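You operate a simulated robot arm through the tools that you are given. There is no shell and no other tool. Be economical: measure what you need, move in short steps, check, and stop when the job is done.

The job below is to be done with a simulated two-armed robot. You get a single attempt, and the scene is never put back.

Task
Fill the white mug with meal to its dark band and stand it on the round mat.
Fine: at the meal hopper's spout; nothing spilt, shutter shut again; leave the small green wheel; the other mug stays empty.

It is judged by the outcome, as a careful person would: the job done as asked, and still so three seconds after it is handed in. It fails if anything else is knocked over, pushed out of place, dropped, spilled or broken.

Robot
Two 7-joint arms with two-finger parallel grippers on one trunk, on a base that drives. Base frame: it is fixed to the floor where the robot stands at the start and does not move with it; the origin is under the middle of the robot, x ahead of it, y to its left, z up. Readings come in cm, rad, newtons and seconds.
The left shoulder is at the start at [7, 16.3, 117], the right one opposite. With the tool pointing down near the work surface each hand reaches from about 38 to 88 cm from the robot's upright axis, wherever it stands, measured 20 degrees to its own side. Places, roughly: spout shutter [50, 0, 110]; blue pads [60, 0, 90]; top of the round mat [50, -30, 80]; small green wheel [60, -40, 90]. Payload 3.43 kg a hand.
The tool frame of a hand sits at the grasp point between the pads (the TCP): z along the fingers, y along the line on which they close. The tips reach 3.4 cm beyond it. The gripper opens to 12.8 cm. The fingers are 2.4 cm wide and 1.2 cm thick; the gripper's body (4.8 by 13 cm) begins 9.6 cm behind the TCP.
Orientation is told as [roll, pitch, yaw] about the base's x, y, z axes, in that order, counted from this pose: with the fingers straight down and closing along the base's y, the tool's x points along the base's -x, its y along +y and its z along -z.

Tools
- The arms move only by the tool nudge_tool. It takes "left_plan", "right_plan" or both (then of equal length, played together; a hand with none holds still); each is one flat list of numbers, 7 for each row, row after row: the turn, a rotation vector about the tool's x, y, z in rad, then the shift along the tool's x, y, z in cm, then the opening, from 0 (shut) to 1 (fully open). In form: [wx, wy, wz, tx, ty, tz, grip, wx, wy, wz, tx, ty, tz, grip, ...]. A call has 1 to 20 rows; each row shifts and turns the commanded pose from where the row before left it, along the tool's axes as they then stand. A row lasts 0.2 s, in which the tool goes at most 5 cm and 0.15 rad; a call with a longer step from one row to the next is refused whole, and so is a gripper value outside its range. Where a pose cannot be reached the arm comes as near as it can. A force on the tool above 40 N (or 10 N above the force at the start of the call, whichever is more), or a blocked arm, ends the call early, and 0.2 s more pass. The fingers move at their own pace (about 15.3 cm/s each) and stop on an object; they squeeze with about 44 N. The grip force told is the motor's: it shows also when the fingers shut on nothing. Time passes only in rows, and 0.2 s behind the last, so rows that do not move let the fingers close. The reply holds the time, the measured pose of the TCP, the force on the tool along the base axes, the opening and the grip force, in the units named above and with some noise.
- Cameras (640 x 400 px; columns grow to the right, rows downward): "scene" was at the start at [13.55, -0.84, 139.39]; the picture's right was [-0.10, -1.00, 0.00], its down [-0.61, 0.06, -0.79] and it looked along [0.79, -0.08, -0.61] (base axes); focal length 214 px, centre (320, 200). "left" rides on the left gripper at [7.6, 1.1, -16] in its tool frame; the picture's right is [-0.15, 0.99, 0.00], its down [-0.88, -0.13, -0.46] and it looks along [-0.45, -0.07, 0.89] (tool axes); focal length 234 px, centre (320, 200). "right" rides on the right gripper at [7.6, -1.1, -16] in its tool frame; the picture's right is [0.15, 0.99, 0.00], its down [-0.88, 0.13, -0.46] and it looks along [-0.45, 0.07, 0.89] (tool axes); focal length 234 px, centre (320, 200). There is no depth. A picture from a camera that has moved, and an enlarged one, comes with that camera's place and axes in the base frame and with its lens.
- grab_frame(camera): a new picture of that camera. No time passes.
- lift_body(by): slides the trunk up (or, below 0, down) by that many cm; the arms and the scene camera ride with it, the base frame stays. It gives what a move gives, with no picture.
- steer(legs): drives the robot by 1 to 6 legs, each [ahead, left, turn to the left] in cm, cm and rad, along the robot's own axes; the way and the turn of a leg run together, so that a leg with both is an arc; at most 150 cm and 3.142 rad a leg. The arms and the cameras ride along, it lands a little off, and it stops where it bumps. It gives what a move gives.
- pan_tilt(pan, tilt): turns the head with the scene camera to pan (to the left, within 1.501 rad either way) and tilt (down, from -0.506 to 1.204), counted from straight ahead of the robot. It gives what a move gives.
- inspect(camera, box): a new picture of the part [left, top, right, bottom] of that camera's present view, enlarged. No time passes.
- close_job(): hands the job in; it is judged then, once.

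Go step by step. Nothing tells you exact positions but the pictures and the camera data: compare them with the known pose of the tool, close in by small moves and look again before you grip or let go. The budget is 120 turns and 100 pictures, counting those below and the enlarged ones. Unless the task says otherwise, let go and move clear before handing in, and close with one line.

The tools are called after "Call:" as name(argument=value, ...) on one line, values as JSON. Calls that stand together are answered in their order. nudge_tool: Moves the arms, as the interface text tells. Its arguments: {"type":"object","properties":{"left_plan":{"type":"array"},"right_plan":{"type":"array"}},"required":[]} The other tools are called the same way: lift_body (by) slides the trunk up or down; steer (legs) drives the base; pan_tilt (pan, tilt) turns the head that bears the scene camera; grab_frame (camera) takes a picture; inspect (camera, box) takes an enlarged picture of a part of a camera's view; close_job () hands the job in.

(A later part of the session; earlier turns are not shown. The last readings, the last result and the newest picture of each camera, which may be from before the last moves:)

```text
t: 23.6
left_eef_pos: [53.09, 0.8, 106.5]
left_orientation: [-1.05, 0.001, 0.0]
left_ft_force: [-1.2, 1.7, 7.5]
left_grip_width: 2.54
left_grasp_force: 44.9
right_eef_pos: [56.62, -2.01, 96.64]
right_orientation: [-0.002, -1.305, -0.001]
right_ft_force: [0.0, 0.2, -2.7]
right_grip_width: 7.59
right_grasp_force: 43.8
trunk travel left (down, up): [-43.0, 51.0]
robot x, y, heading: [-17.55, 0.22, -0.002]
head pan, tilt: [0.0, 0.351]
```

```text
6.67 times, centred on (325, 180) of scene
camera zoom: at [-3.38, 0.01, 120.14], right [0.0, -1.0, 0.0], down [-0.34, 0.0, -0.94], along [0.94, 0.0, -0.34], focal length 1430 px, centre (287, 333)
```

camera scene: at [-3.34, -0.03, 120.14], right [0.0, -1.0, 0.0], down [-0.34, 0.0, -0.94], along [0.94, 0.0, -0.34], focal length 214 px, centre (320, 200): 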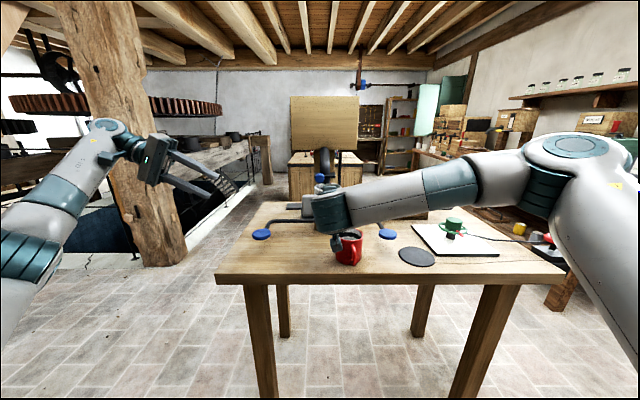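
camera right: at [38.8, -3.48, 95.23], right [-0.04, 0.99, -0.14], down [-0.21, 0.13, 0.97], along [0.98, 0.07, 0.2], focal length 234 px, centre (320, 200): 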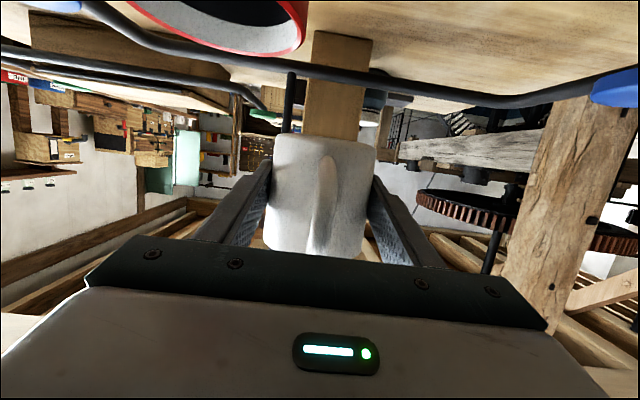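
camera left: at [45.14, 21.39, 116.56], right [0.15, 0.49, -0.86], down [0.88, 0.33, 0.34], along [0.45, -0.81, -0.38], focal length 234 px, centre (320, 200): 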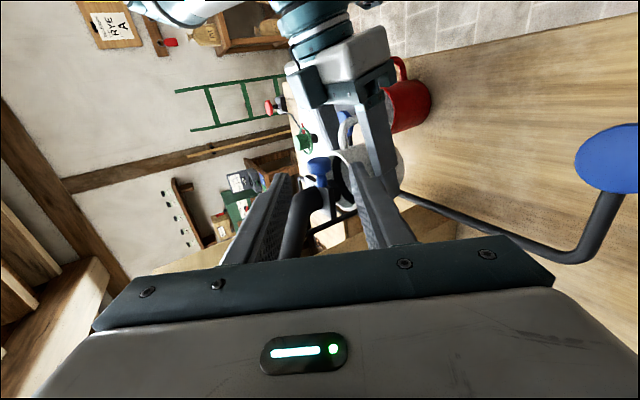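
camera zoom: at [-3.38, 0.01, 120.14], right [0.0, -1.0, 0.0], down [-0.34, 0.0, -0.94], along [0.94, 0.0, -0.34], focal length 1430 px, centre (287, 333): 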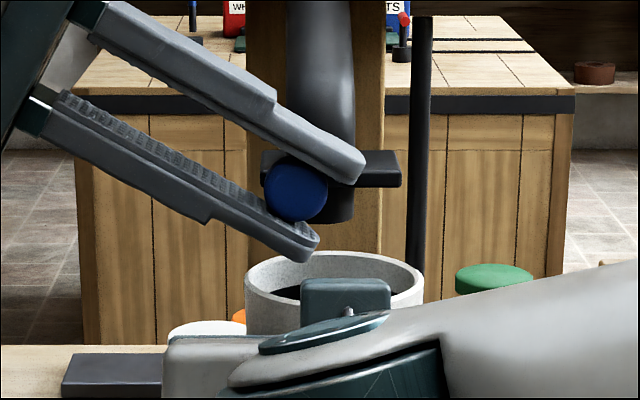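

To the right it gives freely: the plate has shifted about 0.4 cm relative to the tube. So the shutter slides right; I continue in small steps and watch for flow.

Call:
nudge_tool(left_plan=[0, 0, 0, 0, -0.2, 0.35, 0.15, 0, 0, 0, 0, -0.2, 0.35, 0.15])

Call:
inspect(camera="scene", box=[290, 150, 360, 210])

Call:
inspect(camera="left", box=[240, 120, 400, 240])

```text
t: 24.2
left_eef_pos: [53.17, -0.09, 106.59]
left_orientation: [-1.05, -0.002, 0.0]
left_ft_force: [-4.4, -0.4, 3.7]
left_grip_width: 2.56
left_grasp_force: 44.9
right_eef_pos: [56.67, -2.17, 96.61]
right_orientation: [0.0, -1.306, -0.002]
right_ft_force: [0.7, -0.3, -1.3]
right_grip_width: 7.54
right_grasp_force: 44.3
trunk travel left (down, up): [-43.0, 51.0]
robot x, y, heading: [-17.45, -0.1, -0.004]
head pan, tilt: [0.0, 0.351]
```

```text
6.67 times, centred on (325, 180) of scene
camera zoom: at [-3.4, -0.02, 120.13], right [0.0, -1.0, 0.0], down [-0.34, 0.0, -0.94], along [0.94, 0.0, -0.34], focal length 1430 px, centre (287, 333)
```

zoom: 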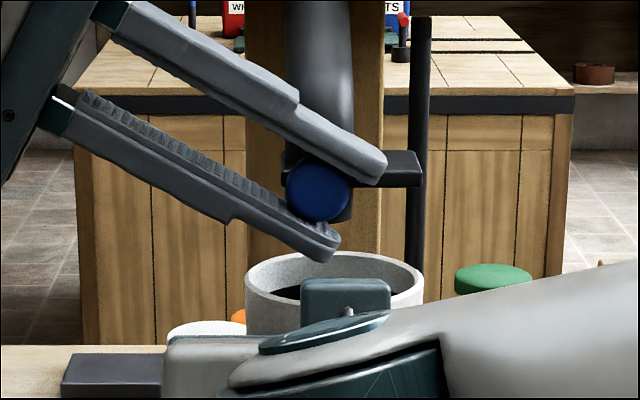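

```text
3.33 times, centred on (320, 180) of left
camera zoom: at [45.67, 14.22, 113.42], right [0.15, 0.49, -0.86], down [0.88, 0.33, 0.34], along [0.45, -0.81, -0.39], focal length 781 px, centre (320, 267)
```

zoom: 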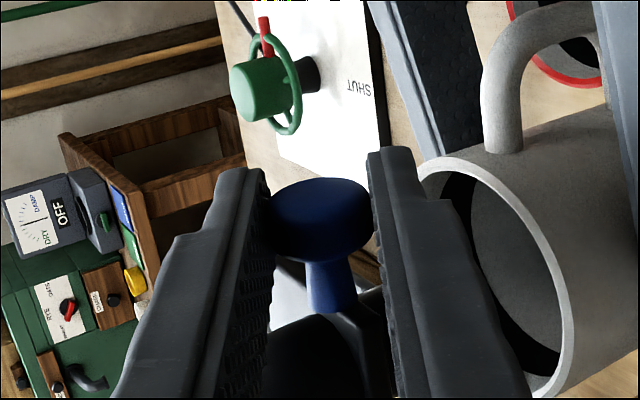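

Now about 1.3 cm open, no meal yet. Another small step.

Call:
nudge_tool(left_plan=[0, 0, 0, 0, -0.2, 0.35, 0.15])

Call:
inspect(camera="scene", box=[290, 150, 360, 210])

```text
t: 24.6
left_eef_pos: [53.27, -0.47, 106.5]
left_orientation: [-1.051, -0.001, -0.001]
left_ft_force: [-6.8, -0.9, 1.8]
left_grip_width: 2.55
left_grasp_force: 44.3
right_eef_pos: [56.64, -2.2, 96.59]
right_orientation: [0.001, -1.305, -0.002]
right_ft_force: [0.1, 0.4, -0.9]
right_grip_width: 7.58
right_grasp_force: 43.9
trunk travel left (down, up): [-43.0, 51.0]
robot x, y, heading: [-17.7, 0.11, -0.0]
head pan, tilt: [0.0, 0.351]
```

```text
6.67 times, centred on (325, 180) of scene
camera zoom: at [-3.41, -0.04, 120.13], right [0.0, -1.0, 0.0], down [-0.34, 0.0, -0.94], along [0.94, 0.0, -0.34], focal length 1430 px, centre (287, 333)
```

zoom: 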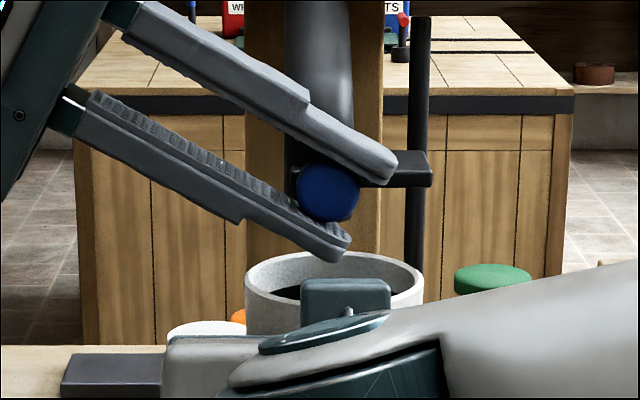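

Still no flow; the plate keeps sliding. Continuing, easing the slight x load.

Call:
nudge_tool(left_plan=[0, 0, 0, 0.15, -0.2, 0.35, 0.15])

Call:
inspect(camera="scene", box=[290, 150, 360, 210])

```text
t: 25.0
left_eef_pos: [53.18, -0.95, 106.47]
left_orientation: [-1.05, 0.0, -0.001]
left_ft_force: [7.5, 0.1, 7.6]
left_grip_width: 2.53
left_grasp_force: 44.7
right_eef_pos: [56.69, -2.25, 96.53]
right_orientation: [0.002, -1.305, -0.002]
right_ft_force: [1.0, -0.6, -1.3]
right_grip_width: 7.56
right_grasp_force: 44.1
trunk travel left (down, up): [-43.0, 51.0]
robot x, y, heading: [-17.75, 0.08, 0.0]
head pan, tilt: [0.0, 0.351]
```

```text
6.67 times, centred on (325, 180) of scene
camera zoom: at [-3.24, -0.03, 120.13], right [0.0, -1.0, 0.0], down [-0.34, 0.0, -0.94], along [0.94, 0.0, -0.34], focal length 1430 px, centre (287, 333)
```

zoom: 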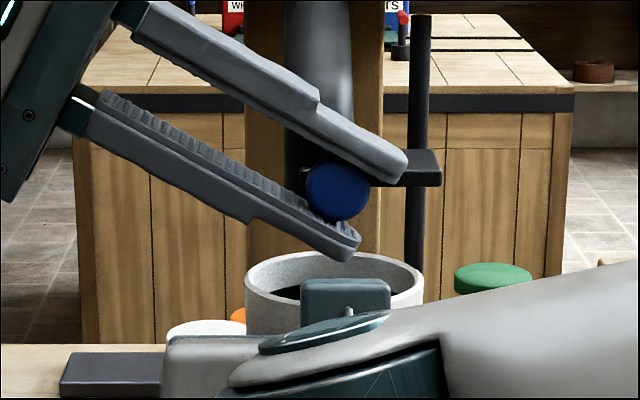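

About 2.2 cm of travel now. I check both views for a stream.

Call:
inspect(camera="left", box=[240, 120, 440, 260])

Call:
nudge_tool(left_plan=[0, 0, 0, -0.1, -0.2, 0.35, 0.15])

Call:
inspect(camera="scene", box=[290, 150, 360, 210])

```text
2.86 times, centred on (340, 190) of left
camera zoom: at [45.66, 13.39, 113.39], right [0.15, 0.49, -0.86], down [0.88, 0.33, 0.34], along [0.45, -0.81, -0.38], focal length 669 px, centre (263, 229)
```

zoom: 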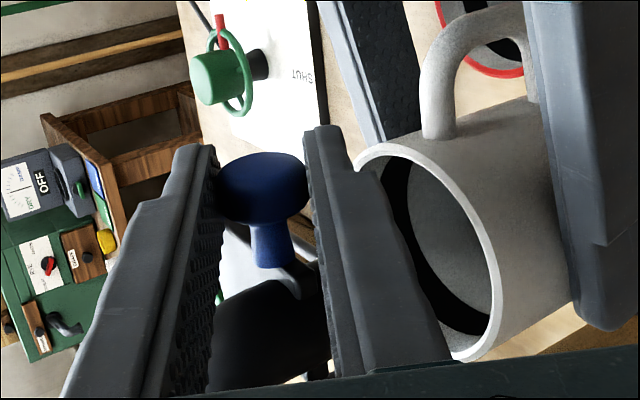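

```text
t: 25.4
left_eef_pos: [53.22, -1.27, 106.46]
left_orientation: [-1.05, -0.002, -0.001]
left_ft_force: [-1.9, 0.4, 6.3]
left_grip_width: 2.55
left_grasp_force: 45.2
right_eef_pos: [56.64, -2.25, 96.59]
right_orientation: [0.0, -1.305, -0.002]
right_ft_force: [0.9, 0.2, -1.4]
right_grip_width: 7.56
right_grasp_force: 44.3
trunk travel left (down, up): [-43.0, 51.0]
robot x, y, heading: [-17.69, -0.07, -0.0]
head pan, tilt: [0.0, 0.351]
```

```text
6.67 times, centred on (325, 180) of scene
camera zoom: at [-3.39, -0.02, 120.14], right [0.0, -1.0, 0.0], down [-0.34, 0.0, -0.94], along [0.94, 0.0, -0.34], focal length 1430 px, centre (287, 333)
```

zoom: 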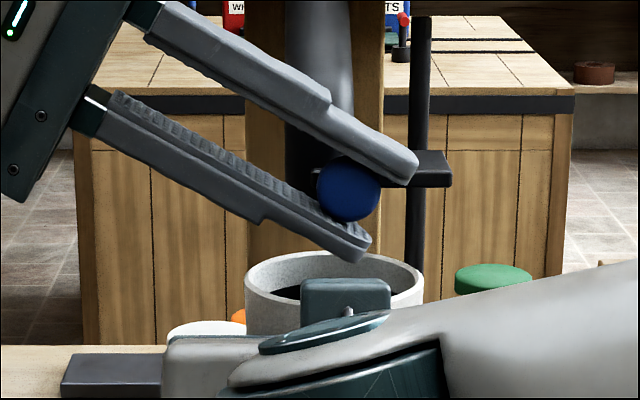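

No stream yet; the plate still covers the tube. Continuing right in 0.4 cm steps.

Call:
nudge_tool(left_plan=[0, 0, 0, 0, -0.2, 0.35, 0.15])

Call:
inspect(camera="scene", box=[290, 150, 360, 210])

```text
t: 25.8
left_eef_pos: [53.13, -1.66, 106.54]
left_orientation: [-1.05, -0.001, 0.0]
left_ft_force: [-0.9, -0.9, 9.3]
left_grip_width: 2.53
left_grasp_force: 44.9
right_eef_pos: [56.65, -2.15, 96.66]
right_orientation: [0.001, -1.305, -0.004]
right_ft_force: [-0.1, -0.8, -0.9]
right_grip_width: 7.56
right_grasp_force: 44.3
trunk travel left (down, up): [-43.0, 51.0]
robot x, y, heading: [-17.65, -0.05, -0.001]
head pan, tilt: [0.0, 0.351]
```

```text
6.67 times, centred on (325, 180) of scene
camera zoom: at [-3.42, -0.03, 120.15], right [0.0, -1.0, 0.0], down [-0.34, 0.0, -0.94], along [0.94, 0.0, -0.34], focal length 1430 px, centre (287, 333)
```

zoom: 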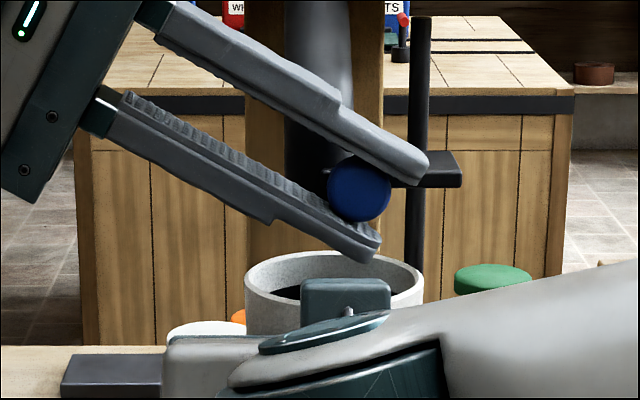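

Still sliding freely. Another 0.6 cm.

Call:
nudge_tool(left_plan=[0, 0, 0, 0, -0.28, 0.4, 0.15, 0, 0, 0, 0, -0.1, 0.17, 0.15])

Call:
inspect(camera="scene", box=[290, 150, 360, 210])

```text
t: 26.4
left_eef_pos: [53.12, -2.56, 106.62]
left_orientation: [-1.048, 0.002, -0.002]
left_ft_force: [-7.5, 0.8, 2.4]
left_grip_width: 2.53
left_grasp_force: 44.6
right_eef_pos: [56.6, -2.14, 96.73]
right_orientation: [-0.001, -1.305, -0.002]
right_ft_force: [0.7, 0.5, -1.0]
right_grip_width: 7.58
right_grasp_force: 43.6
trunk travel left (down, up): [-43.0, 51.0]
robot x, y, heading: [-17.32, -0.07, -0.002]
head pan, tilt: [0.0, 0.351]
```

```text
6.67 times, centred on (325, 180) of scene
camera zoom: at [-3.43, 0.0, 120.14], right [0.0, -1.0, 0.0], down [-0.34, 0.0, -0.94], along [0.94, 0.0, -0.34], focal length 1430 px, centre (287, 333)
```

zoom: 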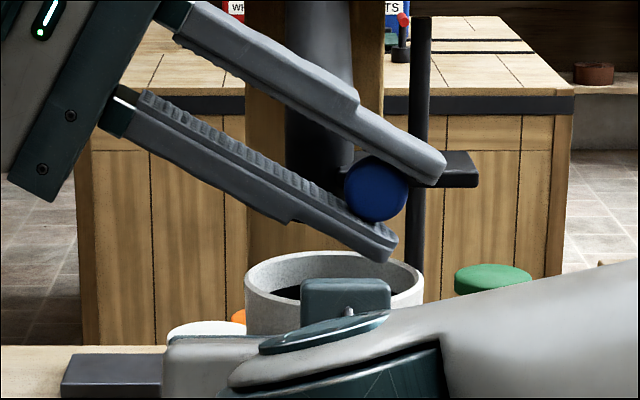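

The knob has travelled 3.8 cm; the fingers hide the outlet here, so I look into the mug with the left camera.

Call:
inspect(camera="left", box=[240, 100, 480, 260])

Call:
grab_frame(camera="right")

```text
2.50 times, centred on (360, 180) of left
camera zoom: at [45.69, 11.87, 113.43], right [0.15, 0.49, -0.86], down [0.88, 0.33, 0.34], along [0.45, -0.81, -0.39], focal length 585 px, centre (220, 250)
```

zoom: 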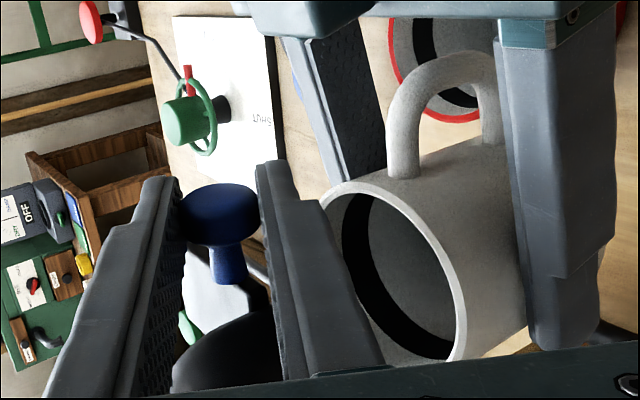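

```text
50 pictures are left
camera right: at [39.24, -3.26, 93.55], right [-0.04, 0.99, -0.14], down [-0.21, 0.13, 0.97], along [0.98, 0.07, 0.2], focal length 234 px, centre (320, 200)
```

right: 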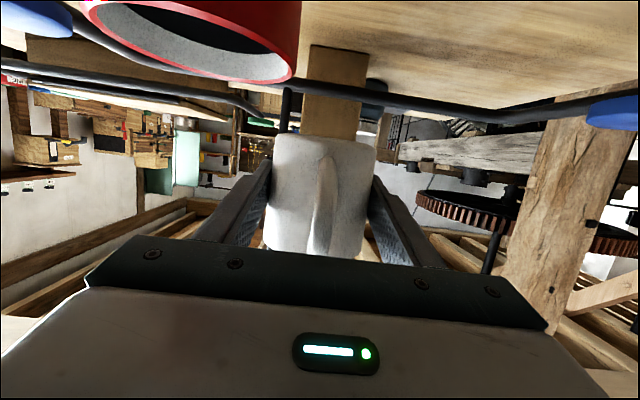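

Mug still empty. Opening further by 0.8 cm.

Call:
nudge_tool(left_plan=[0, 0, 0, 0.1, -0.2, 0.35, 0.15, 0, 0, 0, 0, -0.2, 0.35, 0.15])

Call:
inspect(camera="left", box=[240, 100, 480, 260])

```text
t: 27.0
left_eef_pos: [53.32, -2.78, 106.64]
left_orientation: [-1.052, 0.002, 0.001]
left_ft_force: [-7.9, 16.7, -2.1]
left_grip_width: 2.52
left_grasp_force: 44.8
right_eef_pos: [56.62, -1.76, 96.6]
right_orientation: [-0.007, -1.307, 0.007]
right_ft_force: [1.1, 0.7, -1.5]
right_grip_width: 7.57
right_grasp_force: 44.0
trunk travel left (down, up): [-43.0, 51.0]
robot x, y, heading: [-17.46, 0.16, 0.002]
head pan, tilt: [0.0, 0.351]
```

```text
2.50 times, centred on (360, 180) of left
camera zoom: at [45.66, 11.54, 113.42], right [0.14, 0.49, -0.86], down [0.88, 0.33, 0.34], along [0.45, -0.8, -0.39], focal length 585 px, centre (220, 250)
```

zoom: 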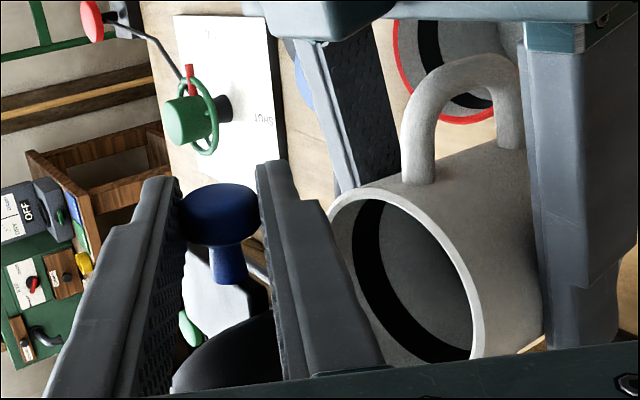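

The shutter has reached its stop after about 4 cm, with no meal visible yet. I ease off the stop and wait a second to see whether it runs.

Call:
nudge_tool(left_plan=[0, 0, 0, 0, 0.2, -0.35, 0.15, 0, 0, 0, 0, 0, 0, 0.15, 0, 0, 0, 0, 0, 0, 0.15])

Call:
grab_frame(camera="left")

Call:
grab_frame(camera="scene")

```text
t: 27.8
left_eef_pos: [53.13, -2.83, 106.47]
left_orientation: [-1.052, -0.002, -0.002]
left_ft_force: [-8.9, 4.8, -3.5]
left_grip_width: 2.53
left_grasp_force: 44.8
right_eef_pos: [56.63, -2.15, 96.62]
right_orientation: [-0.002, -1.307, -0.001]
right_ft_force: [-0.7, 0.3, -1.3]
right_grip_width: 7.58
right_grasp_force: 43.9
trunk travel left (down, up): [-43.0, 51.0]
robot x, y, heading: [-17.6, 0.18, -0.002]
head pan, tilt: [0.0, 0.351]
```

```text
48 pictures are left
camera left: at [45.69, 11.56, 113.4], right [0.15, 0.49, -0.86], down [0.88, 0.33, 0.34], along [0.45, -0.81, -0.38], focal length 234 px, centre (320, 200)
```

left: 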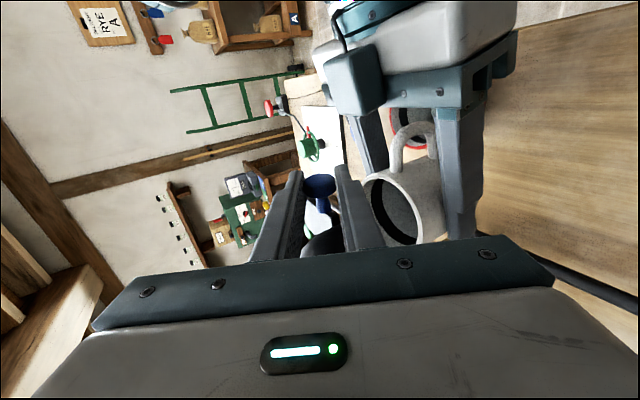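

```text
47 pictures are left
camera scene: at [-3.38, 0.04, 120.13], right [0.0, -1.0, 0.0], down [-0.34, 0.0, -0.94], along [0.94, 0.0, -0.34], focal length 214 px, centre (320, 200)
```

scene: 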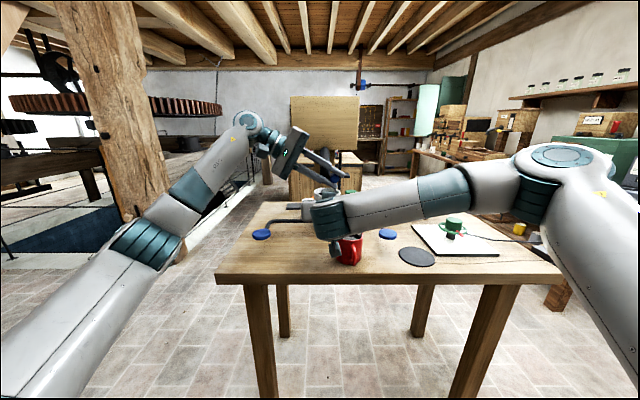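

Nothing flows with the shutter open, so the blue pads evidently do the feeding. I'll leave the shutter about two thirds open, let go of the knob, back off and check that it stays.

Call:
nudge_tool(left_plan=[0, 0, 0, 0, 0.2, -0.35, 0.15, 0, 0, 0, 0, 0.2, -0.35, 0.15, 0, 0, 0, 0, 0.1, -0.17, 0.15, 0, 0, 0, 0, 0, 0, 0.25, 0, 0, 0, 0, 0, 0, 0.34, 0, 0, 0, 0, 0, -2, 0.34, 0, 0, 0, 0, 0, -3, 0.34, 0, 0, 0, 0, 0, -3, 0.34, 0, 0, 0, 0, 0, 0, 0.34])

Call:
inspect(camera="scene", box=[260, 130, 380, 230])

```text
t: 29.8
left_eef_pos: [52.97, 4.92, 110.53]
left_orientation: [-1.049, 0.0, 0.0]
left_ft_force: [-1.0, -0.4, 0.2]
left_grip_width: 4.34
left_grasp_force: 0.1
right_eef_pos: [56.59, -2.27, 96.45]
right_orientation: [0.003, -1.307, -0.003]
right_ft_force: [-0.6, -1.1, -2.2]
right_grip_width: 7.55
right_grasp_force: 43.6
trunk travel left (down, up): [-43.0, 51.0]
robot x, y, heading: [-17.51, -0.25, 0.0]
head pan, tilt: [0.0, 0.351]
```

```text
4.00 times, centred on (320, 180) of scene
camera zoom: at [-3.26, -0.04, 120.12], right [0.0, -1.0, 0.0], down [-0.34, 0.0, -0.94], along [0.94, 0.0, -0.34], focal length 858 px, centre (320, 280)
```

zoom: 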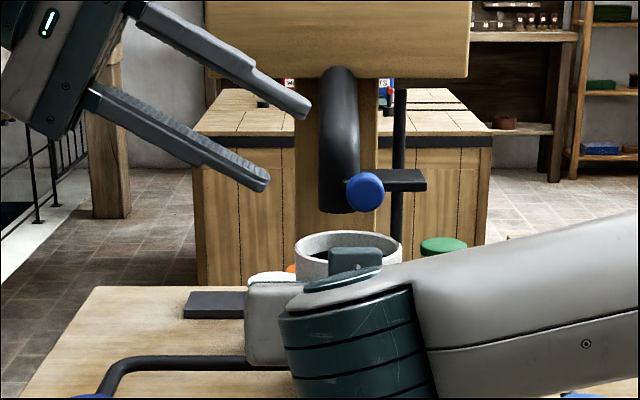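

The shutter stays where I left it, roughly half open, with no flow. Now the left hand turns fingers-down, closes, and goes above the left blue pad at about [53.7, 17.5, 89].

Call:
nudge_tool(left_plan=[0, 0, 0, 0, 2.09, -3.65, 0.34, 0, 0, 0, 0, 2.09, -3.65, 0.3, 0, 0, 0, 0, 2.09, -3.65, 0.2, -0.15, 0, 0, 0, 0, 0, 0.1, -0.15, 0, 0, 0, 0, 0, 0, -0.15, 0, 0, 0, 0, 0, 0, -0.15, 0, 0, 0, 0, 0, 0, -0.15, 0, 0, 0, 0, 0, 0, -0.15, 0, 0, 0, 0, 0, 0, -0.15, 0, 0, 0, 0, 0, 0, 0, 0, 0, -0.2, 0, 4, 0, 0, 0, 0, -0.2, 0, 4, 0, 0, 0, 0, -0.2, 0, 4, 0, 0, 0, 0, 0, 0, 2.5, 0, 0, 0, 0, 0, 0, 0, 0])

Call:
grab_frame(camera="left")

Call:
inspect(camera="scene", box=[220, 120, 420, 280])

```text
t: 33.0
left_eef_pos: [53.6, 17.83, 95.95]
left_orientation: [-0.001, 0.001, -0.001]
left_ft_force: [-0.6, 0.1, 0.2]
left_grip_width: 0.0
left_grasp_force: 32.3
right_eef_pos: [56.63, -2.22, 96.56]
right_orientation: [0.002, -1.306, -0.004]
right_ft_force: [0.1, 0.0, -1.8]
right_grip_width: 7.57
right_grasp_force: 43.9
trunk travel left (down, up): [-43.0, 51.0]
robot x, y, heading: [-17.18, 0.16, -0.002]
head pan, tilt: [0.0, 0.351]
```

```text
45 pictures are left
camera left: at [46.19, 18.82, 111.85], right [0.15, 0.99, 0.0], down [0.88, -0.13, 0.46], along [0.45, -0.07, -0.89], focal length 234 px, centre (320, 200)
```

left: 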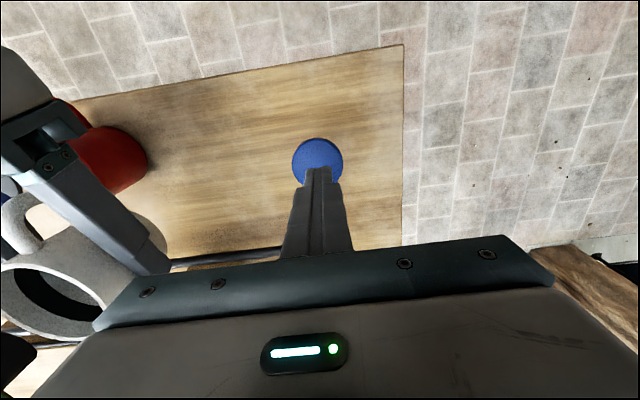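

```text
2.50 times, centred on (320, 200) of scene
camera zoom: at [-3.3, -0.04, 120.13], right [0.0, -1.0, 0.0], down [-0.34, 0.0, -0.94], along [0.94, 0.0, -0.34], focal length 536 px, centre (320, 200)
```

zoom: 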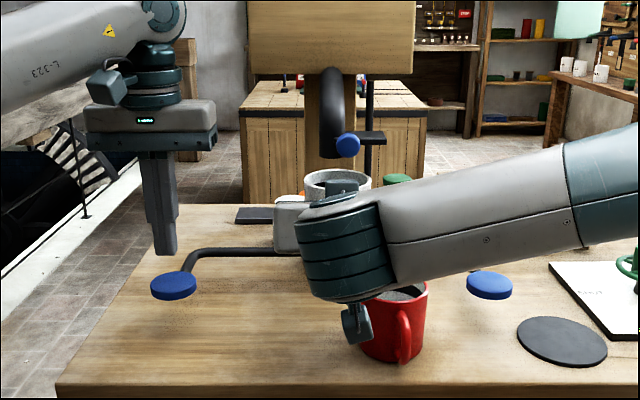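

The tips are right above the pad. I lower onto it and press gently, in small steps.

Call:
nudge_tool(left_plan=[0, 0, 0, 0.4, -0.2, 1, 0, 0, 0, 0, 0, 0, 1, 0, 0, 0, 0, 0, 0, 0.6, 0, 0, 0, 0, 0, 0, 0.3, 0, 0, 0, 0, 0, 0, 0.3, 0, 0, 0, 0, 0, 0, 0.3, 0])

Call:
inspect(camera="scene", box=[220, 120, 420, 280])

```text
t: 34.4
left_eef_pos: [53.36, 17.65, 92.62]
left_orientation: [-0.001, 0.001, 0.0]
left_ft_force: [-1.0, -0.3, -0.4]
left_grip_width: 0.0
left_grasp_force: 33.4
right_eef_pos: [56.63, -2.2, 96.49]
right_orientation: [-0.001, -1.306, -0.001]
right_ft_force: [0.5, -1.2, -1.1]
right_grip_width: 7.59
right_grasp_force: 43.2
trunk travel left (down, up): [-43.0, 51.0]
robot x, y, heading: [-17.55, 0.19, -0.004]
head pan, tilt: [0.0, 0.351]
```

```text
2.50 times, centred on (320, 200) of scene
camera zoom: at [-3.27, -0.01, 120.12], right [0.0, -1.0, 0.0], down [-0.34, 0.0, -0.94], along [0.94, 0.0, -0.34], focal length 536 px, centre (320, 200)
```

zoom: 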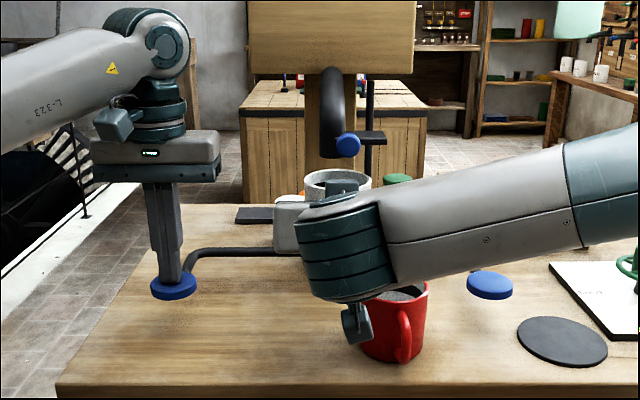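

Just above contact. Pressing further by 1 cm.

Call:
nudge_tool(left_plan=[0, 0, 0, 0, 0, 0.35, 0, 0, 0, 0, 0, 0, 0.35, 0, 0, 0, 0, 0, 0, 0.35, 0])

Call:
inspect(camera="scene", box=[220, 120, 420, 280])

```text
t: 35.2
left_eef_pos: [53.17, 17.51, 91.53]
left_orientation: [0.0, -0.001, -0.003]
left_ft_force: [0.4, 0.2, 0.8]
left_grip_width: 0.0
left_grasp_force: 33.2
right_eef_pos: [56.72, -2.13, 96.72]
right_orientation: [0.001, -1.306, -0.003]
right_ft_force: [0.7, -0.2, -1.4]
right_grip_width: 7.57
right_grasp_force: 44.3
trunk travel left (down, up): [-43.0, 51.0]
robot x, y, heading: [-17.47, 0.08, -0.003]
head pan, tilt: [0.0, 0.351]
```

```text
2.50 times, centred on (320, 200) of scene
camera zoom: at [-3.28, -0.02, 120.13], right [0.0, -1.0, 0.0], down [-0.34, 0.0, -0.94], along [0.94, 0.0, -0.34], focal length 536 px, centre (320, 200)
```

zoom: 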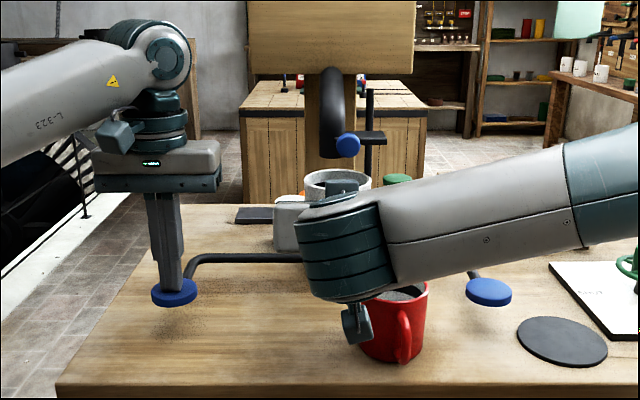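

The whole bar with its rod moves down under light pressure. Pressing another 0.7 cm, then looking into the mug.

Call:
nudge_tool(left_plan=[0, 0, 0, 0, 0, 0.35, 0, 0, 0, 0, 0, 0, 0.35, 0])

Call:
inspect(camera="scene", box=[260, 130, 400, 240])

```text
t: 35.8
left_eef_pos: [53.34, 17.49, 90.73]
left_orientation: [0.001, -0.001, -0.001]
left_ft_force: [0.1, -0.8, 2.4]
left_grip_width: 0.02
left_grasp_force: 33.1
right_eef_pos: [56.65, -2.11, 96.57]
right_orientation: [0.001, -1.305, -0.003]
right_ft_force: [-0.7, -0.2, -1.6]
right_grip_width: 7.57
right_grasp_force: 43.9
trunk travel left (down, up): [-43.0, 51.0]
robot x, y, heading: [-17.36, -0.25, 0.001]
head pan, tilt: [0.0, 0.351]
```

```text
3.64 times, centred on (330, 185) of scene
camera zoom: at [-3.3, -0.04, 120.13], right [0.0, -1.0, 0.0], down [-0.34, 0.0, -0.94], along [0.94, 0.0, -0.34], focal length 780 px, centre (284, 254)
```

zoom: 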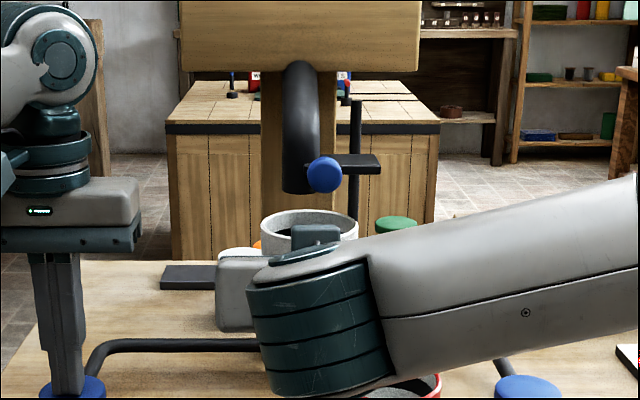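

No stream yet, light resistance (2 N). Pressing 1 cm more.

Call:
nudge_tool(left_plan=[0, 0, 0, 0, 0, 0.35, 0, 0, 0, 0, 0, 0, 0.35, 0, 0, 0, 0, 0, 0, 0.35, 0])

Call:
inspect(camera="scene", box=[220, 130, 400, 270])

```text
t: 36.6
left_eef_pos: [53.19, 17.58, 89.6]
left_orientation: [-0.001, 0.0, -0.001]
left_ft_force: [2.5, 1.6, 3.7]
left_grip_width: 0.0
left_grasp_force: 32.9
right_eef_pos: [56.69, -2.05, 96.49]
right_orientation: [-0.001, -1.306, -0.001]
right_ft_force: [-0.4, 0.6, -1.3]
right_grip_width: 7.57
right_grasp_force: 43.8
trunk travel left (down, up): [-43.0, 51.0]
robot x, y, heading: [-17.23, 0.43, -0.003]
head pan, tilt: [0.0, 0.351]
```

```text
2.86 times, centred on (310, 200) of scene
camera zoom: at [-3.29, 0.01, 120.13], right [0.0, -1.0, 0.0], down [-0.34, 0.0, -0.94], along [0.94, 0.0, -0.34], focal length 613 px, centre (349, 200)
```

zoom: 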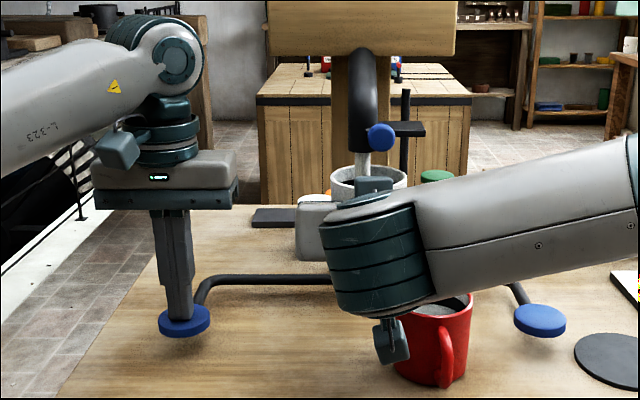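

Meal is flowing into the mug. I hold and watch the level in short intervals.

Call:
nudge_tool(left_plan=[0, 0, 0, 0, 0, 0, 0])

Call:
inspect(camera="scene", box=[300, 160, 350, 200])

Call:
inspect(camera="left", box=[0, 160, 160, 280])

```text
t: 37.0
left_eef_pos: [53.18, 17.42, 89.6]
left_orientation: [0.0, 0.001, 0.0]
left_ft_force: [0.3, 1.5, 3.0]
left_grip_width: 0.0
left_grasp_force: 32.3
right_eef_pos: [56.63, -2.23, 96.58]
right_orientation: [0.001, -1.305, -0.002]
right_ft_force: [-0.3, 0.5, -1.7]
right_grip_width: 7.57
right_grasp_force: 44.0
trunk travel left (down, up): [-43.0, 51.0]
robot x, y, heading: [-17.41, -0.02, 0.0]
head pan, tilt: [0.0, 0.351]
```

```text
10.00 times, centred on (325, 180) of scene
camera zoom: at [-3.3, 0.0, 120.13], right [0.0, -1.0, 0.0], down [-0.34, 0.0, -0.94], along [0.94, 0.0, -0.34], focal length 2145 px, centre (270, 400)
```

zoom: 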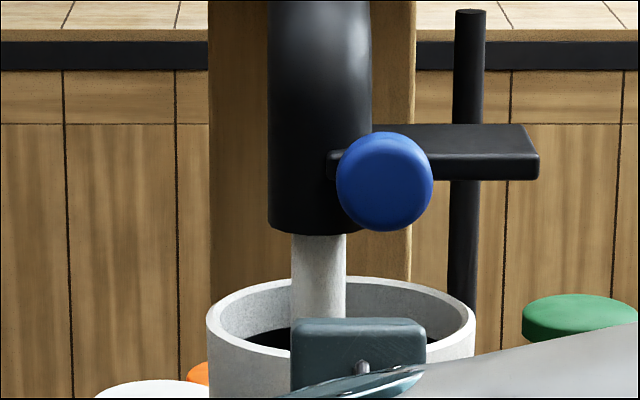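

```text
3.33 times, centred on (80, 220) of left
camera zoom: at [45.79, 18.52, 105.56], right [0.15, 0.99, 0.0], down [0.88, -0.13, 0.46], along [0.45, -0.07, -0.89], focal length 781 px, centre (1120, 133)
```

zoom: 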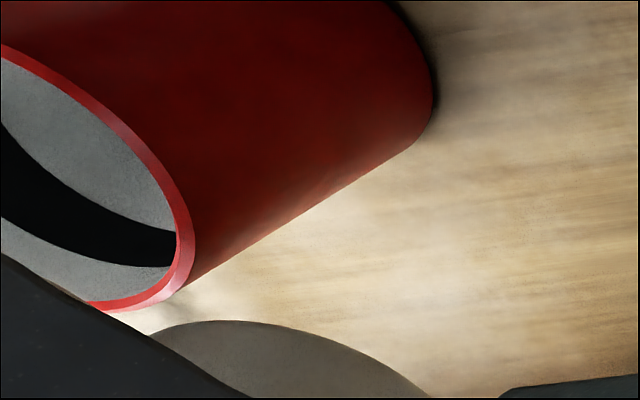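

The stream falls cleanly inside the mug. The gripper hides the level from here, so I release the pad now to stop the flow and check the level.

Call:
nudge_tool(left_plan=[0, 0, 0, 0, 0, -4, 0, 0, 0, 0, 0, 0, -3, 0])

Call:
inspect(camera="left", box=[0, 180, 160, 340])

Call:
inspect(camera="scene", box=[300, 160, 350, 200])

```text
t: 37.6
left_eef_pos: [53.35, 17.47, 96.92]
left_orientation: [-0.001, 0.001, 0.0]
left_ft_force: [-0.1, -0.7, 0.1]
left_grip_width: 0.0
left_grasp_force: 32.5
right_eef_pos: [56.67, -2.29, 96.68]
right_orientation: [0.002, -1.304, -0.003]
right_ft_force: [0.1, -0.1, -1.1]
right_grip_width: 7.57
right_grasp_force: 44.5
trunk travel left (down, up): [-43.0, 51.0]
robot x, y, heading: [-17.63, 0.12, -0.003]
head pan, tilt: [0.0, 0.351]
```

```text
2.50 times, centred on (80, 260) of left
camera zoom: at [45.79, 18.5, 112.72], right [0.15, 0.99, 0.0], down [0.88, -0.13, 0.46], along [0.45, -0.07, -0.89], focal length 585 px, centre (920, 50)
```

zoom: 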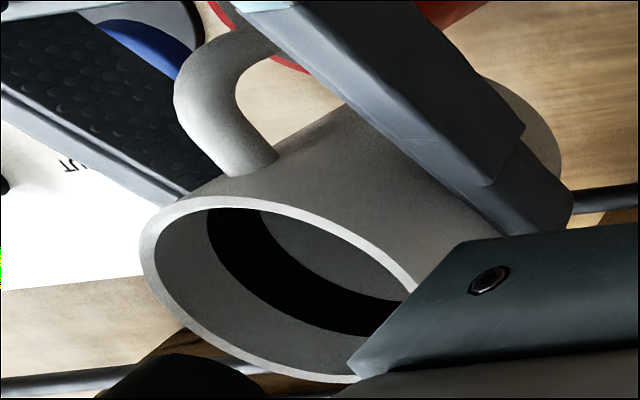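

```text
10.00 times, centred on (325, 180) of scene
camera zoom: at [-3.3, -0.03, 120.12], right [0.0, -1.0, 0.0], down [-0.34, 0.0, -0.94], along [0.94, 0.0, -0.34], focal length 2145 px, centre (270, 400)
```

zoom: 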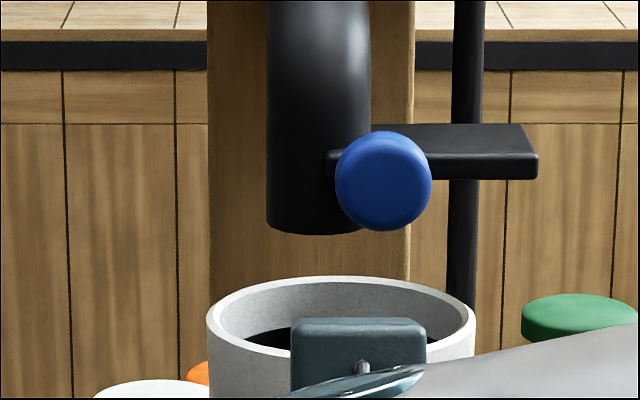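

Releasing the pad stops the flow at once, so I can dose in pulses. The level is still below the band; another pulse of about 0.8 s.

Call:
nudge_tool(left_plan=[0, 0, 0, 0, 0, 4, 0, 0, 0, 0, 0, 0, 3.3, 0, 0, 0, 0, 0, 0, 0, 0, 0, 0, 0, 0, 0, 0, 0, 0, 0, 0, 0, 0, -4, 0, 0, 0, 0, 0, 0, -3.3, 0, 0, 0, 0, 0, 0, 0, 0])

Call:
inspect(camera="left", box=[0, 200, 140, 300])

```text
t: 39.2
left_eef_pos: [53.35, 17.62, 96.96]
left_orientation: [-0.002, 0.002, 0.0]
left_ft_force: [0.2, -0.7, 0.5]
left_grip_width: 0.0
left_grasp_force: 33.4
right_eef_pos: [56.67, -2.26, 96.49]
right_orientation: [0.0, -1.303, -0.002]
right_ft_force: [0.0, -0.1, -1.7]
right_grip_width: 7.59
right_grasp_force: 43.9
trunk travel left (down, up): [-43.0, 51.0]
robot x, y, heading: [-17.47, 0.04, -0.003]
head pan, tilt: [0.0, 0.351]
```

```text
4.00 times, centred on (70, 250) of left
camera zoom: at [45.94, 18.56, 112.9], right [0.15, 0.99, 0.0], down [0.88, -0.13, 0.45], along [0.45, -0.07, -0.89], focal length 937 px, centre (1320, 0)
```

zoom: 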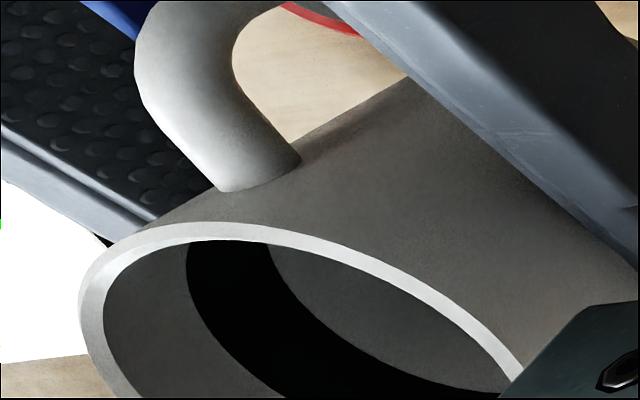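

No change visible at the band from this angle. I raise the left hand to look steeply into the mug and measure the level.

Call:
nudge_tool(left_plan=[0, 0, 0, 0, 0, -4, 0, 0, 0, 0, 1.33, -2.9, -2.4, 0, 0, 0, 0, 1.33, -2.9, -2.4, 0, 0, 0, 0, 1.33, -2.9, -2.4, 0, 0, 0, 0, 1.33, -2.9, -2.4, 0, 0, 0, 0, 0, 0, 0, 0])

Call:
inspect(camera="left", box=[200, 160, 360, 280])

```text
t: 40.6
left_eef_pos: [48.29, 5.98, 110.47]
left_orientation: [-0.002, 0.001, -0.001]
left_ft_force: [-0.7, 0.3, 0.4]
left_grip_width: 0.0
left_grasp_force: 32.9
right_eef_pos: [56.86, -2.08, 96.57]
right_orientation: [-0.003, -1.304, 0.002]
right_ft_force: [-0.5, 1.0, -1.1]
right_grip_width: 7.56
right_grasp_force: 43.8
trunk travel left (down, up): [-43.0, 51.0]
robot x, y, heading: [-17.75, 0.01, -0.006]
head pan, tilt: [0.0, 0.351]
```

```text
3.33 times, centred on (280, 220) of left
camera zoom: at [40.88, 7.0, 126.38], right [0.15, 0.99, 0.0], down [0.88, -0.13, 0.45], along [0.45, -0.07, -0.89], focal length 781 px, centre (453, 133)
```

zoom: 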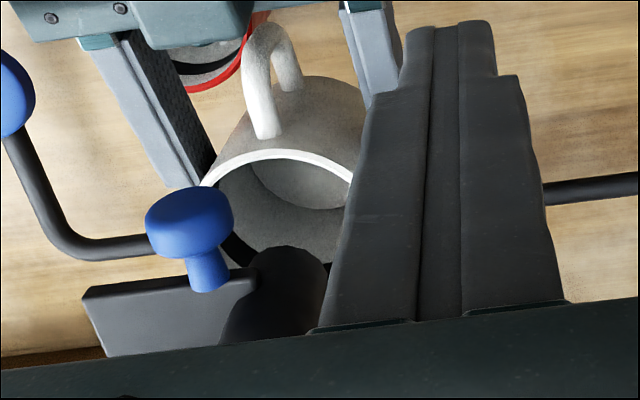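

From above I can see the bottom of the mug: roughly 1 cm of meal at most, while the band sits about 4–5 cm higher. A longer pulse of about 2 s next, then the same view for comparison.

Call:
nudge_tool(left_plan=[0, 0, 0, -1.33, 2.9, 2.4, 0, 0, 0, 0, -1.33, 2.9, 2.4, 0, 0, 0, 0, -1.33, 2.9, 2.4, 0, 0, 0, 0, -1.33, 2.9, 2.4, 0, 0, 0, 0, 0, 0, 4, 0, 0, 0, 0, 0, 0, 4, 0, 0, 0, 0, 0, 0, 3.3, 0, 0, 0, 0, 0, 0, 0, 0, 0, 0, 0, 0, 0, 0, 0, 0, 0, 0, 0, 0, 0, 0, 0, 0, 0, 0, 0, 0, 0, 0, 0, 0, 0, 0, 0, 0, 0, 0, 0, 0, 0, 0, 0, 0, 0, 0, 0, 0, 0, 0, 0, 0, 0, 0, 0, 0, 0, 0, 0, 0, 0, 0, -4, 0, 0, 0, 0, 0, 0, -3.3, 0, 0, 0, 0, 0, 0, -4, 0])

Call:
nudge_tool(left_plan=[0, 0, 0, 1.33, -2.9, -2.4, 0, 0, 0, 0, 1.33, -2.9, -2.4, 0, 0, 0, 0, 1.33, -2.9, -2.4, 0, 0, 0, 0, 1.33, -2.9, -2.4, 0, 0, 0, 0, 0, 0, 0, 0])

Call:
inspect(camera="left", box=[200, 160, 360, 280])

```text
t: 44.4
left_eef_pos: [53.44, 17.45, 101.05]
left_orientation: [0.0, 0.0, -0.001]
left_ft_force: [0.1, 0.0, 0.6]
left_grip_width: 0.02
left_grasp_force: 32.6
right_eef_pos: [56.62, -2.42, 96.64]
right_orientation: [0.003, -1.306, -0.006]
right_ft_force: [0.0, -0.2, -1.1]
right_grip_width: 7.58
right_grasp_force: 43.9
trunk travel left (down, up): [-43.0, 51.0]
robot x, y, heading: [-17.57, 0.0, -0.002]
head pan, tilt: [0.0, 0.351]
```

```text
t: 45.6
left_eef_pos: [47.97, 6.2, 110.2]
left_orientation: [-0.003, 0.001, 0.001]
left_ft_force: [0.5, 0.7, -0.2]
left_grip_width: 0.02
left_grasp_force: 33.5
right_eef_pos: [56.8, -2.12, 96.55]
right_orientation: [-0.003, -1.303, -0.001]
right_ft_force: [0.3, -0.6, -1.0]
right_grip_width: 7.58
right_grasp_force: 44.5
trunk travel left (down, up): [-43.0, 51.0]
robot x, y, heading: [-17.57, -0.19, -0.008]
head pan, tilt: [0.0, 0.351]
```

```text
3.33 times, centred on (280, 220) of left
camera zoom: at [40.62, 7.1, 126.19], right [0.15, 0.99, 0.0], down [0.88, -0.13, 0.45], along [0.45, -0.07, -0.89], focal length 781 px, centre (453, 133)
```

zoom: 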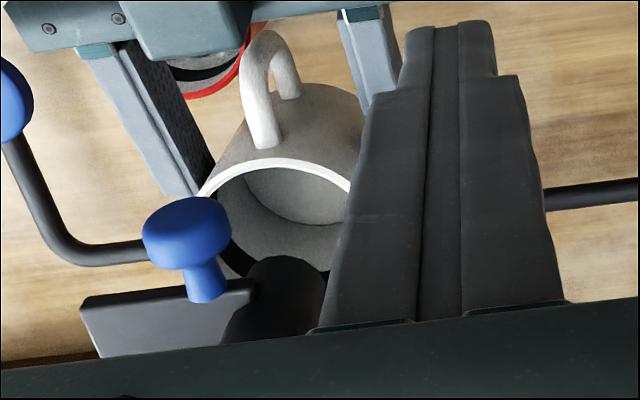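

The level rose by about 0.9 cm for roughly 2.2 s of flow; about 3.5–4 cm remain to the band. Now a 5 s dose, then look again.

Call:
nudge_tool(left_plan=[0, 0, 0, -1.33, 2.9, 2.4, 0, 0, 0, 0, -1.33, 2.9, 2.4, 0, 0, 0, 0, -1.33, 2.9, 2.4, 0, 0, 0, 0, -1.33, 2.9, 2.4, 0, 0, 0, 0, 0, 0, 4, 0, 0, 0, 0, 0, 0, 4, 0, 0, 0, 0, 0, 0, 3.3, 0, 0, 0, 0, 0, 0, 0, 0, 0, 0, 0, 0, 0, 0, 0, 0, 0, 0, 0, 0, 0, 0, 0, 0, 0, 0, 0, 0, 0, 0, 0, 0, 0, 0, 0, 0, 0, 0, 0, 0, 0, 0, 0, 0, 0, 0, 0, 0, 0, 0, 0, 0, 0, 0, 0, 0, 0, 0, 0, 0, 0, 0, 0, 0, 0, 0, 0, 0, 0, 0, 0, 0, 0, 0, 0, 0, 0, 0, 0, 0, 0, 0, 0, 0, 0, 0, 0, 0, 0, 0, 0, 0])

Call:
inspect(camera="scene", box=[300, 160, 350, 200])

Call:
nudge_tool(left_plan=[0, 0, 0, 0, 0, 0, 0, 0, 0, 0, 0, 0, 0, 0, 0, 0, 0, 0, 0, 0, 0, 0, 0, 0, 0, 0, 0, 0, 0, 0, 0, 0, 0, 0, 0, 0, 0, 0, 0, 0, 0, 0, 0, 0, 0, 0, 0, 0, 0, 0, 0, 0, 0, 0, 0, 0, 0, 0, 0, 0, 0, -4, 0, 0, 0, 0, 0, 0, -3.3, 0, 0, 0, 0, 0, 0, -4, 0, 0, 0, 0, 1.33, -2.9, -2.4, 0, 0, 0, 0, 1.33, -2.9, -2.4, 0, 0, 0, 0, 1.33, -2.9, -2.4, 0, 0, 0, 0, 1.33, -2.9, -2.4, 0, 0, 0, 0, 0, 0, 0, 0])

Call:
inspect(camera="left", box=[200, 160, 360, 280])

```text
t: 49.8
left_eef_pos: [53.42, 17.69, 89.44]
left_orientation: [0.0, 0.0, -0.001]
left_ft_force: [8.3, 0.5, 11.0]
left_grip_width: 0.0
left_grasp_force: 32.7
right_eef_pos: [56.69, -2.3, 96.65]
right_orientation: [0.002, -1.305, -0.003]
right_ft_force: [0.4, -0.1, -0.6]
right_grip_width: 7.55
right_grasp_force: 43.8
trunk travel left (down, up): [-43.0, 51.0]
robot x, y, heading: [-17.91, -0.27, -0.0]
head pan, tilt: [0.0, 0.351]
```

```text
10.00 times, centred on (325, 180) of scene
camera zoom: at [-3.31, -0.03, 120.13], right [0.0, -1.0, 0.0], down [-0.34, 0.0, -0.94], along [0.94, 0.0, -0.34], focal length 2145 px, centre (270, 400)
```

zoom: 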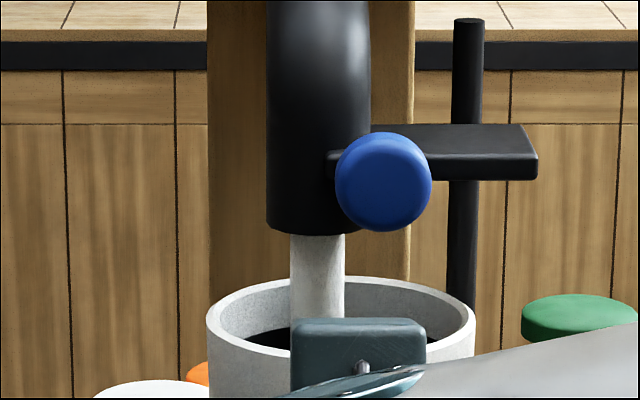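

```text
t: 53.2
left_eef_pos: [48.06, 6.12, 110.6]
left_orientation: [-0.002, 0.002, -0.001]
left_ft_force: [0.2, 0.6, 0.1]
left_grip_width: 0.01
left_grasp_force: 33.6
right_eef_pos: [56.73, -2.18, 96.56]
right_orientation: [-0.003, -1.303, 0.0]
right_ft_force: [0.5, 0.2, -0.9]
right_grip_width: 7.56
right_grasp_force: 44.2
trunk travel left (down, up): [-43.0, 51.0]
robot x, y, heading: [-17.49, -0.51, 0.001]
head pan, tilt: [0.0, 0.351]
```

```text
3.33 times, centred on (280, 220) of left
camera zoom: at [40.51, 7.13, 126.45], right [0.15, 0.99, 0.0], down [0.88, -0.13, 0.45], along [0.45, -0.07, -0.89], focal length 781 px, centre (453, 133)
```

zoom: 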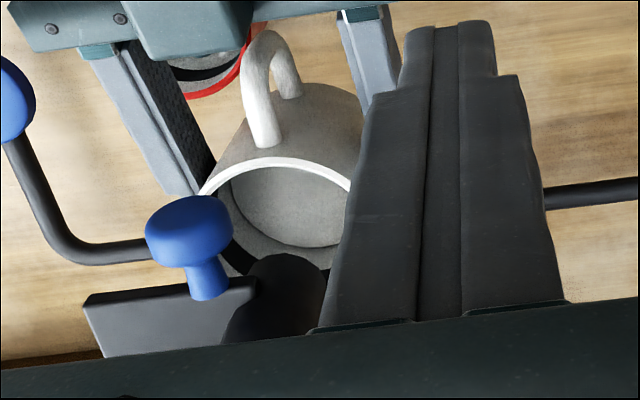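

The level is now about 2 cm higher (≈0.39 cm/s), with roughly 1.6 cm to the band's lower edge. A 3.5 s dose, then check.

Call:
nudge_tool(left_plan=[0, 0, 0, -1.33, 2.9, 2.4, 0, 0, 0, 0, -1.33, 2.9, 2.4, 0, 0, 0, 0, -1.33, 2.9, 2.4, 0, 0, 0, 0, -1.33, 2.9, 2.4, 0, 0, 0, 0, 0, 0, 4, 0, 0, 0, 0, 0, 0, 4, 0, 0, 0, 0, 0, 0, 3.3, 0, 0, 0, 0, 0, 0, 0, 0, 0, 0, 0, 0, 0, 0, 0, 0, 0, 0, 0, 0, 0, 0, 0, 0, 0, 0, 0, 0, 0, 0, 0, 0, 0, 0, 0, 0, 0, 0, 0, 0, 0, 0, 0, 0, 0, 0, 0, 0, 0, 0, 0, 0, 0, 0, 0, 0, 0, 0, 0, 0, 0, 0, 0, 0, 0, 0, 0, 0, 0, 0, 0, 0, 0, 0, 0, 0, 0, 0, 0, 0, 0, 0, 0, 0, 0, 0, 0, 0, 0, 0, 0, 0])

Call:
nudge_tool(left_plan=[0, 0, 0, 0, 0, 0, 0, 0, 0, 0, 0, 0, 0, 0, 0, 0, 0, 0, 0, -4, 0, 0, 0, 0, 0, 0, -3.3, 0, 0, 0, 0, 0, 0, -4, 0, 0, 0, 0, 1.33, -2.9, -2.4, 0, 0, 0, 0, 1.33, -2.9, -2.4, 0, 0, 0, 0, 1.33, -2.9, -2.4, 0, 0, 0, 0, 1.33, -2.9, -2.4, 0, 0, 0, 0, 0, 0, 0, 0])

Call:
inspect(camera="left", box=[240, 190, 320, 250])

```text
t: 57.4
left_eef_pos: [53.44, 17.38, 89.49]
left_orientation: [0.0, -0.001, 0.001]
left_ft_force: [0.1, 1.1, 3.1]
left_grip_width: 0.02
left_grasp_force: 33.1
right_eef_pos: [56.65, -2.17, 96.55]
right_orientation: [0.0, -1.304, -0.002]
right_ft_force: [-0.8, -0.3, -1.0]
right_grip_width: 7.58
right_grasp_force: 43.8
trunk travel left (down, up): [-43.0, 51.0]
robot x, y, heading: [-17.5, -0.01, -0.002]
head pan, tilt: [0.0, 0.351]
```

```text
t: 59.6
left_eef_pos: [47.97, 5.85, 110.33]
left_orientation: [-0.003, 0.002, 0.0]
left_ft_force: [0.7, -0.4, -0.6]
left_grip_width: 0.01
left_grasp_force: 32.9
right_eef_pos: [56.75, -2.11, 96.66]
right_orientation: [-0.003, -1.305, 0.0]
right_ft_force: [-0.4, 0.0, -1.7]
right_grip_width: 7.57
right_grasp_force: 44.1
trunk travel left (down, up): [-43.0, 51.0]
robot x, y, heading: [-17.37, 0.06, -0.008]
head pan, tilt: [0.0, 0.351]
```

```text
6.67 times, centred on (280, 220) of left
camera zoom: at [40.62, 6.83, 126.14], right [0.15, 0.99, 0.0], down [0.88, -0.13, 0.45], along [0.45, -0.07, -0.89], focal length 1561 px, centre (587, 67)
```

zoom: 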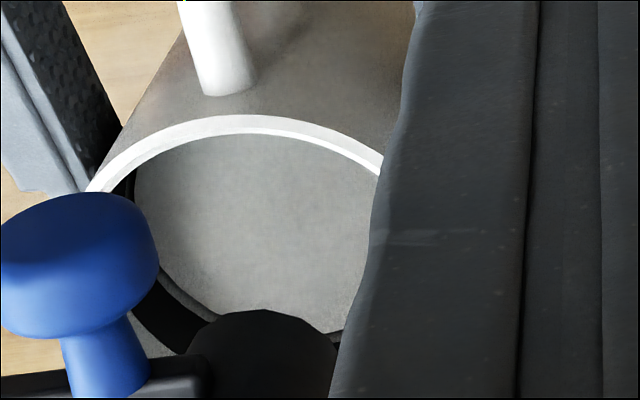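

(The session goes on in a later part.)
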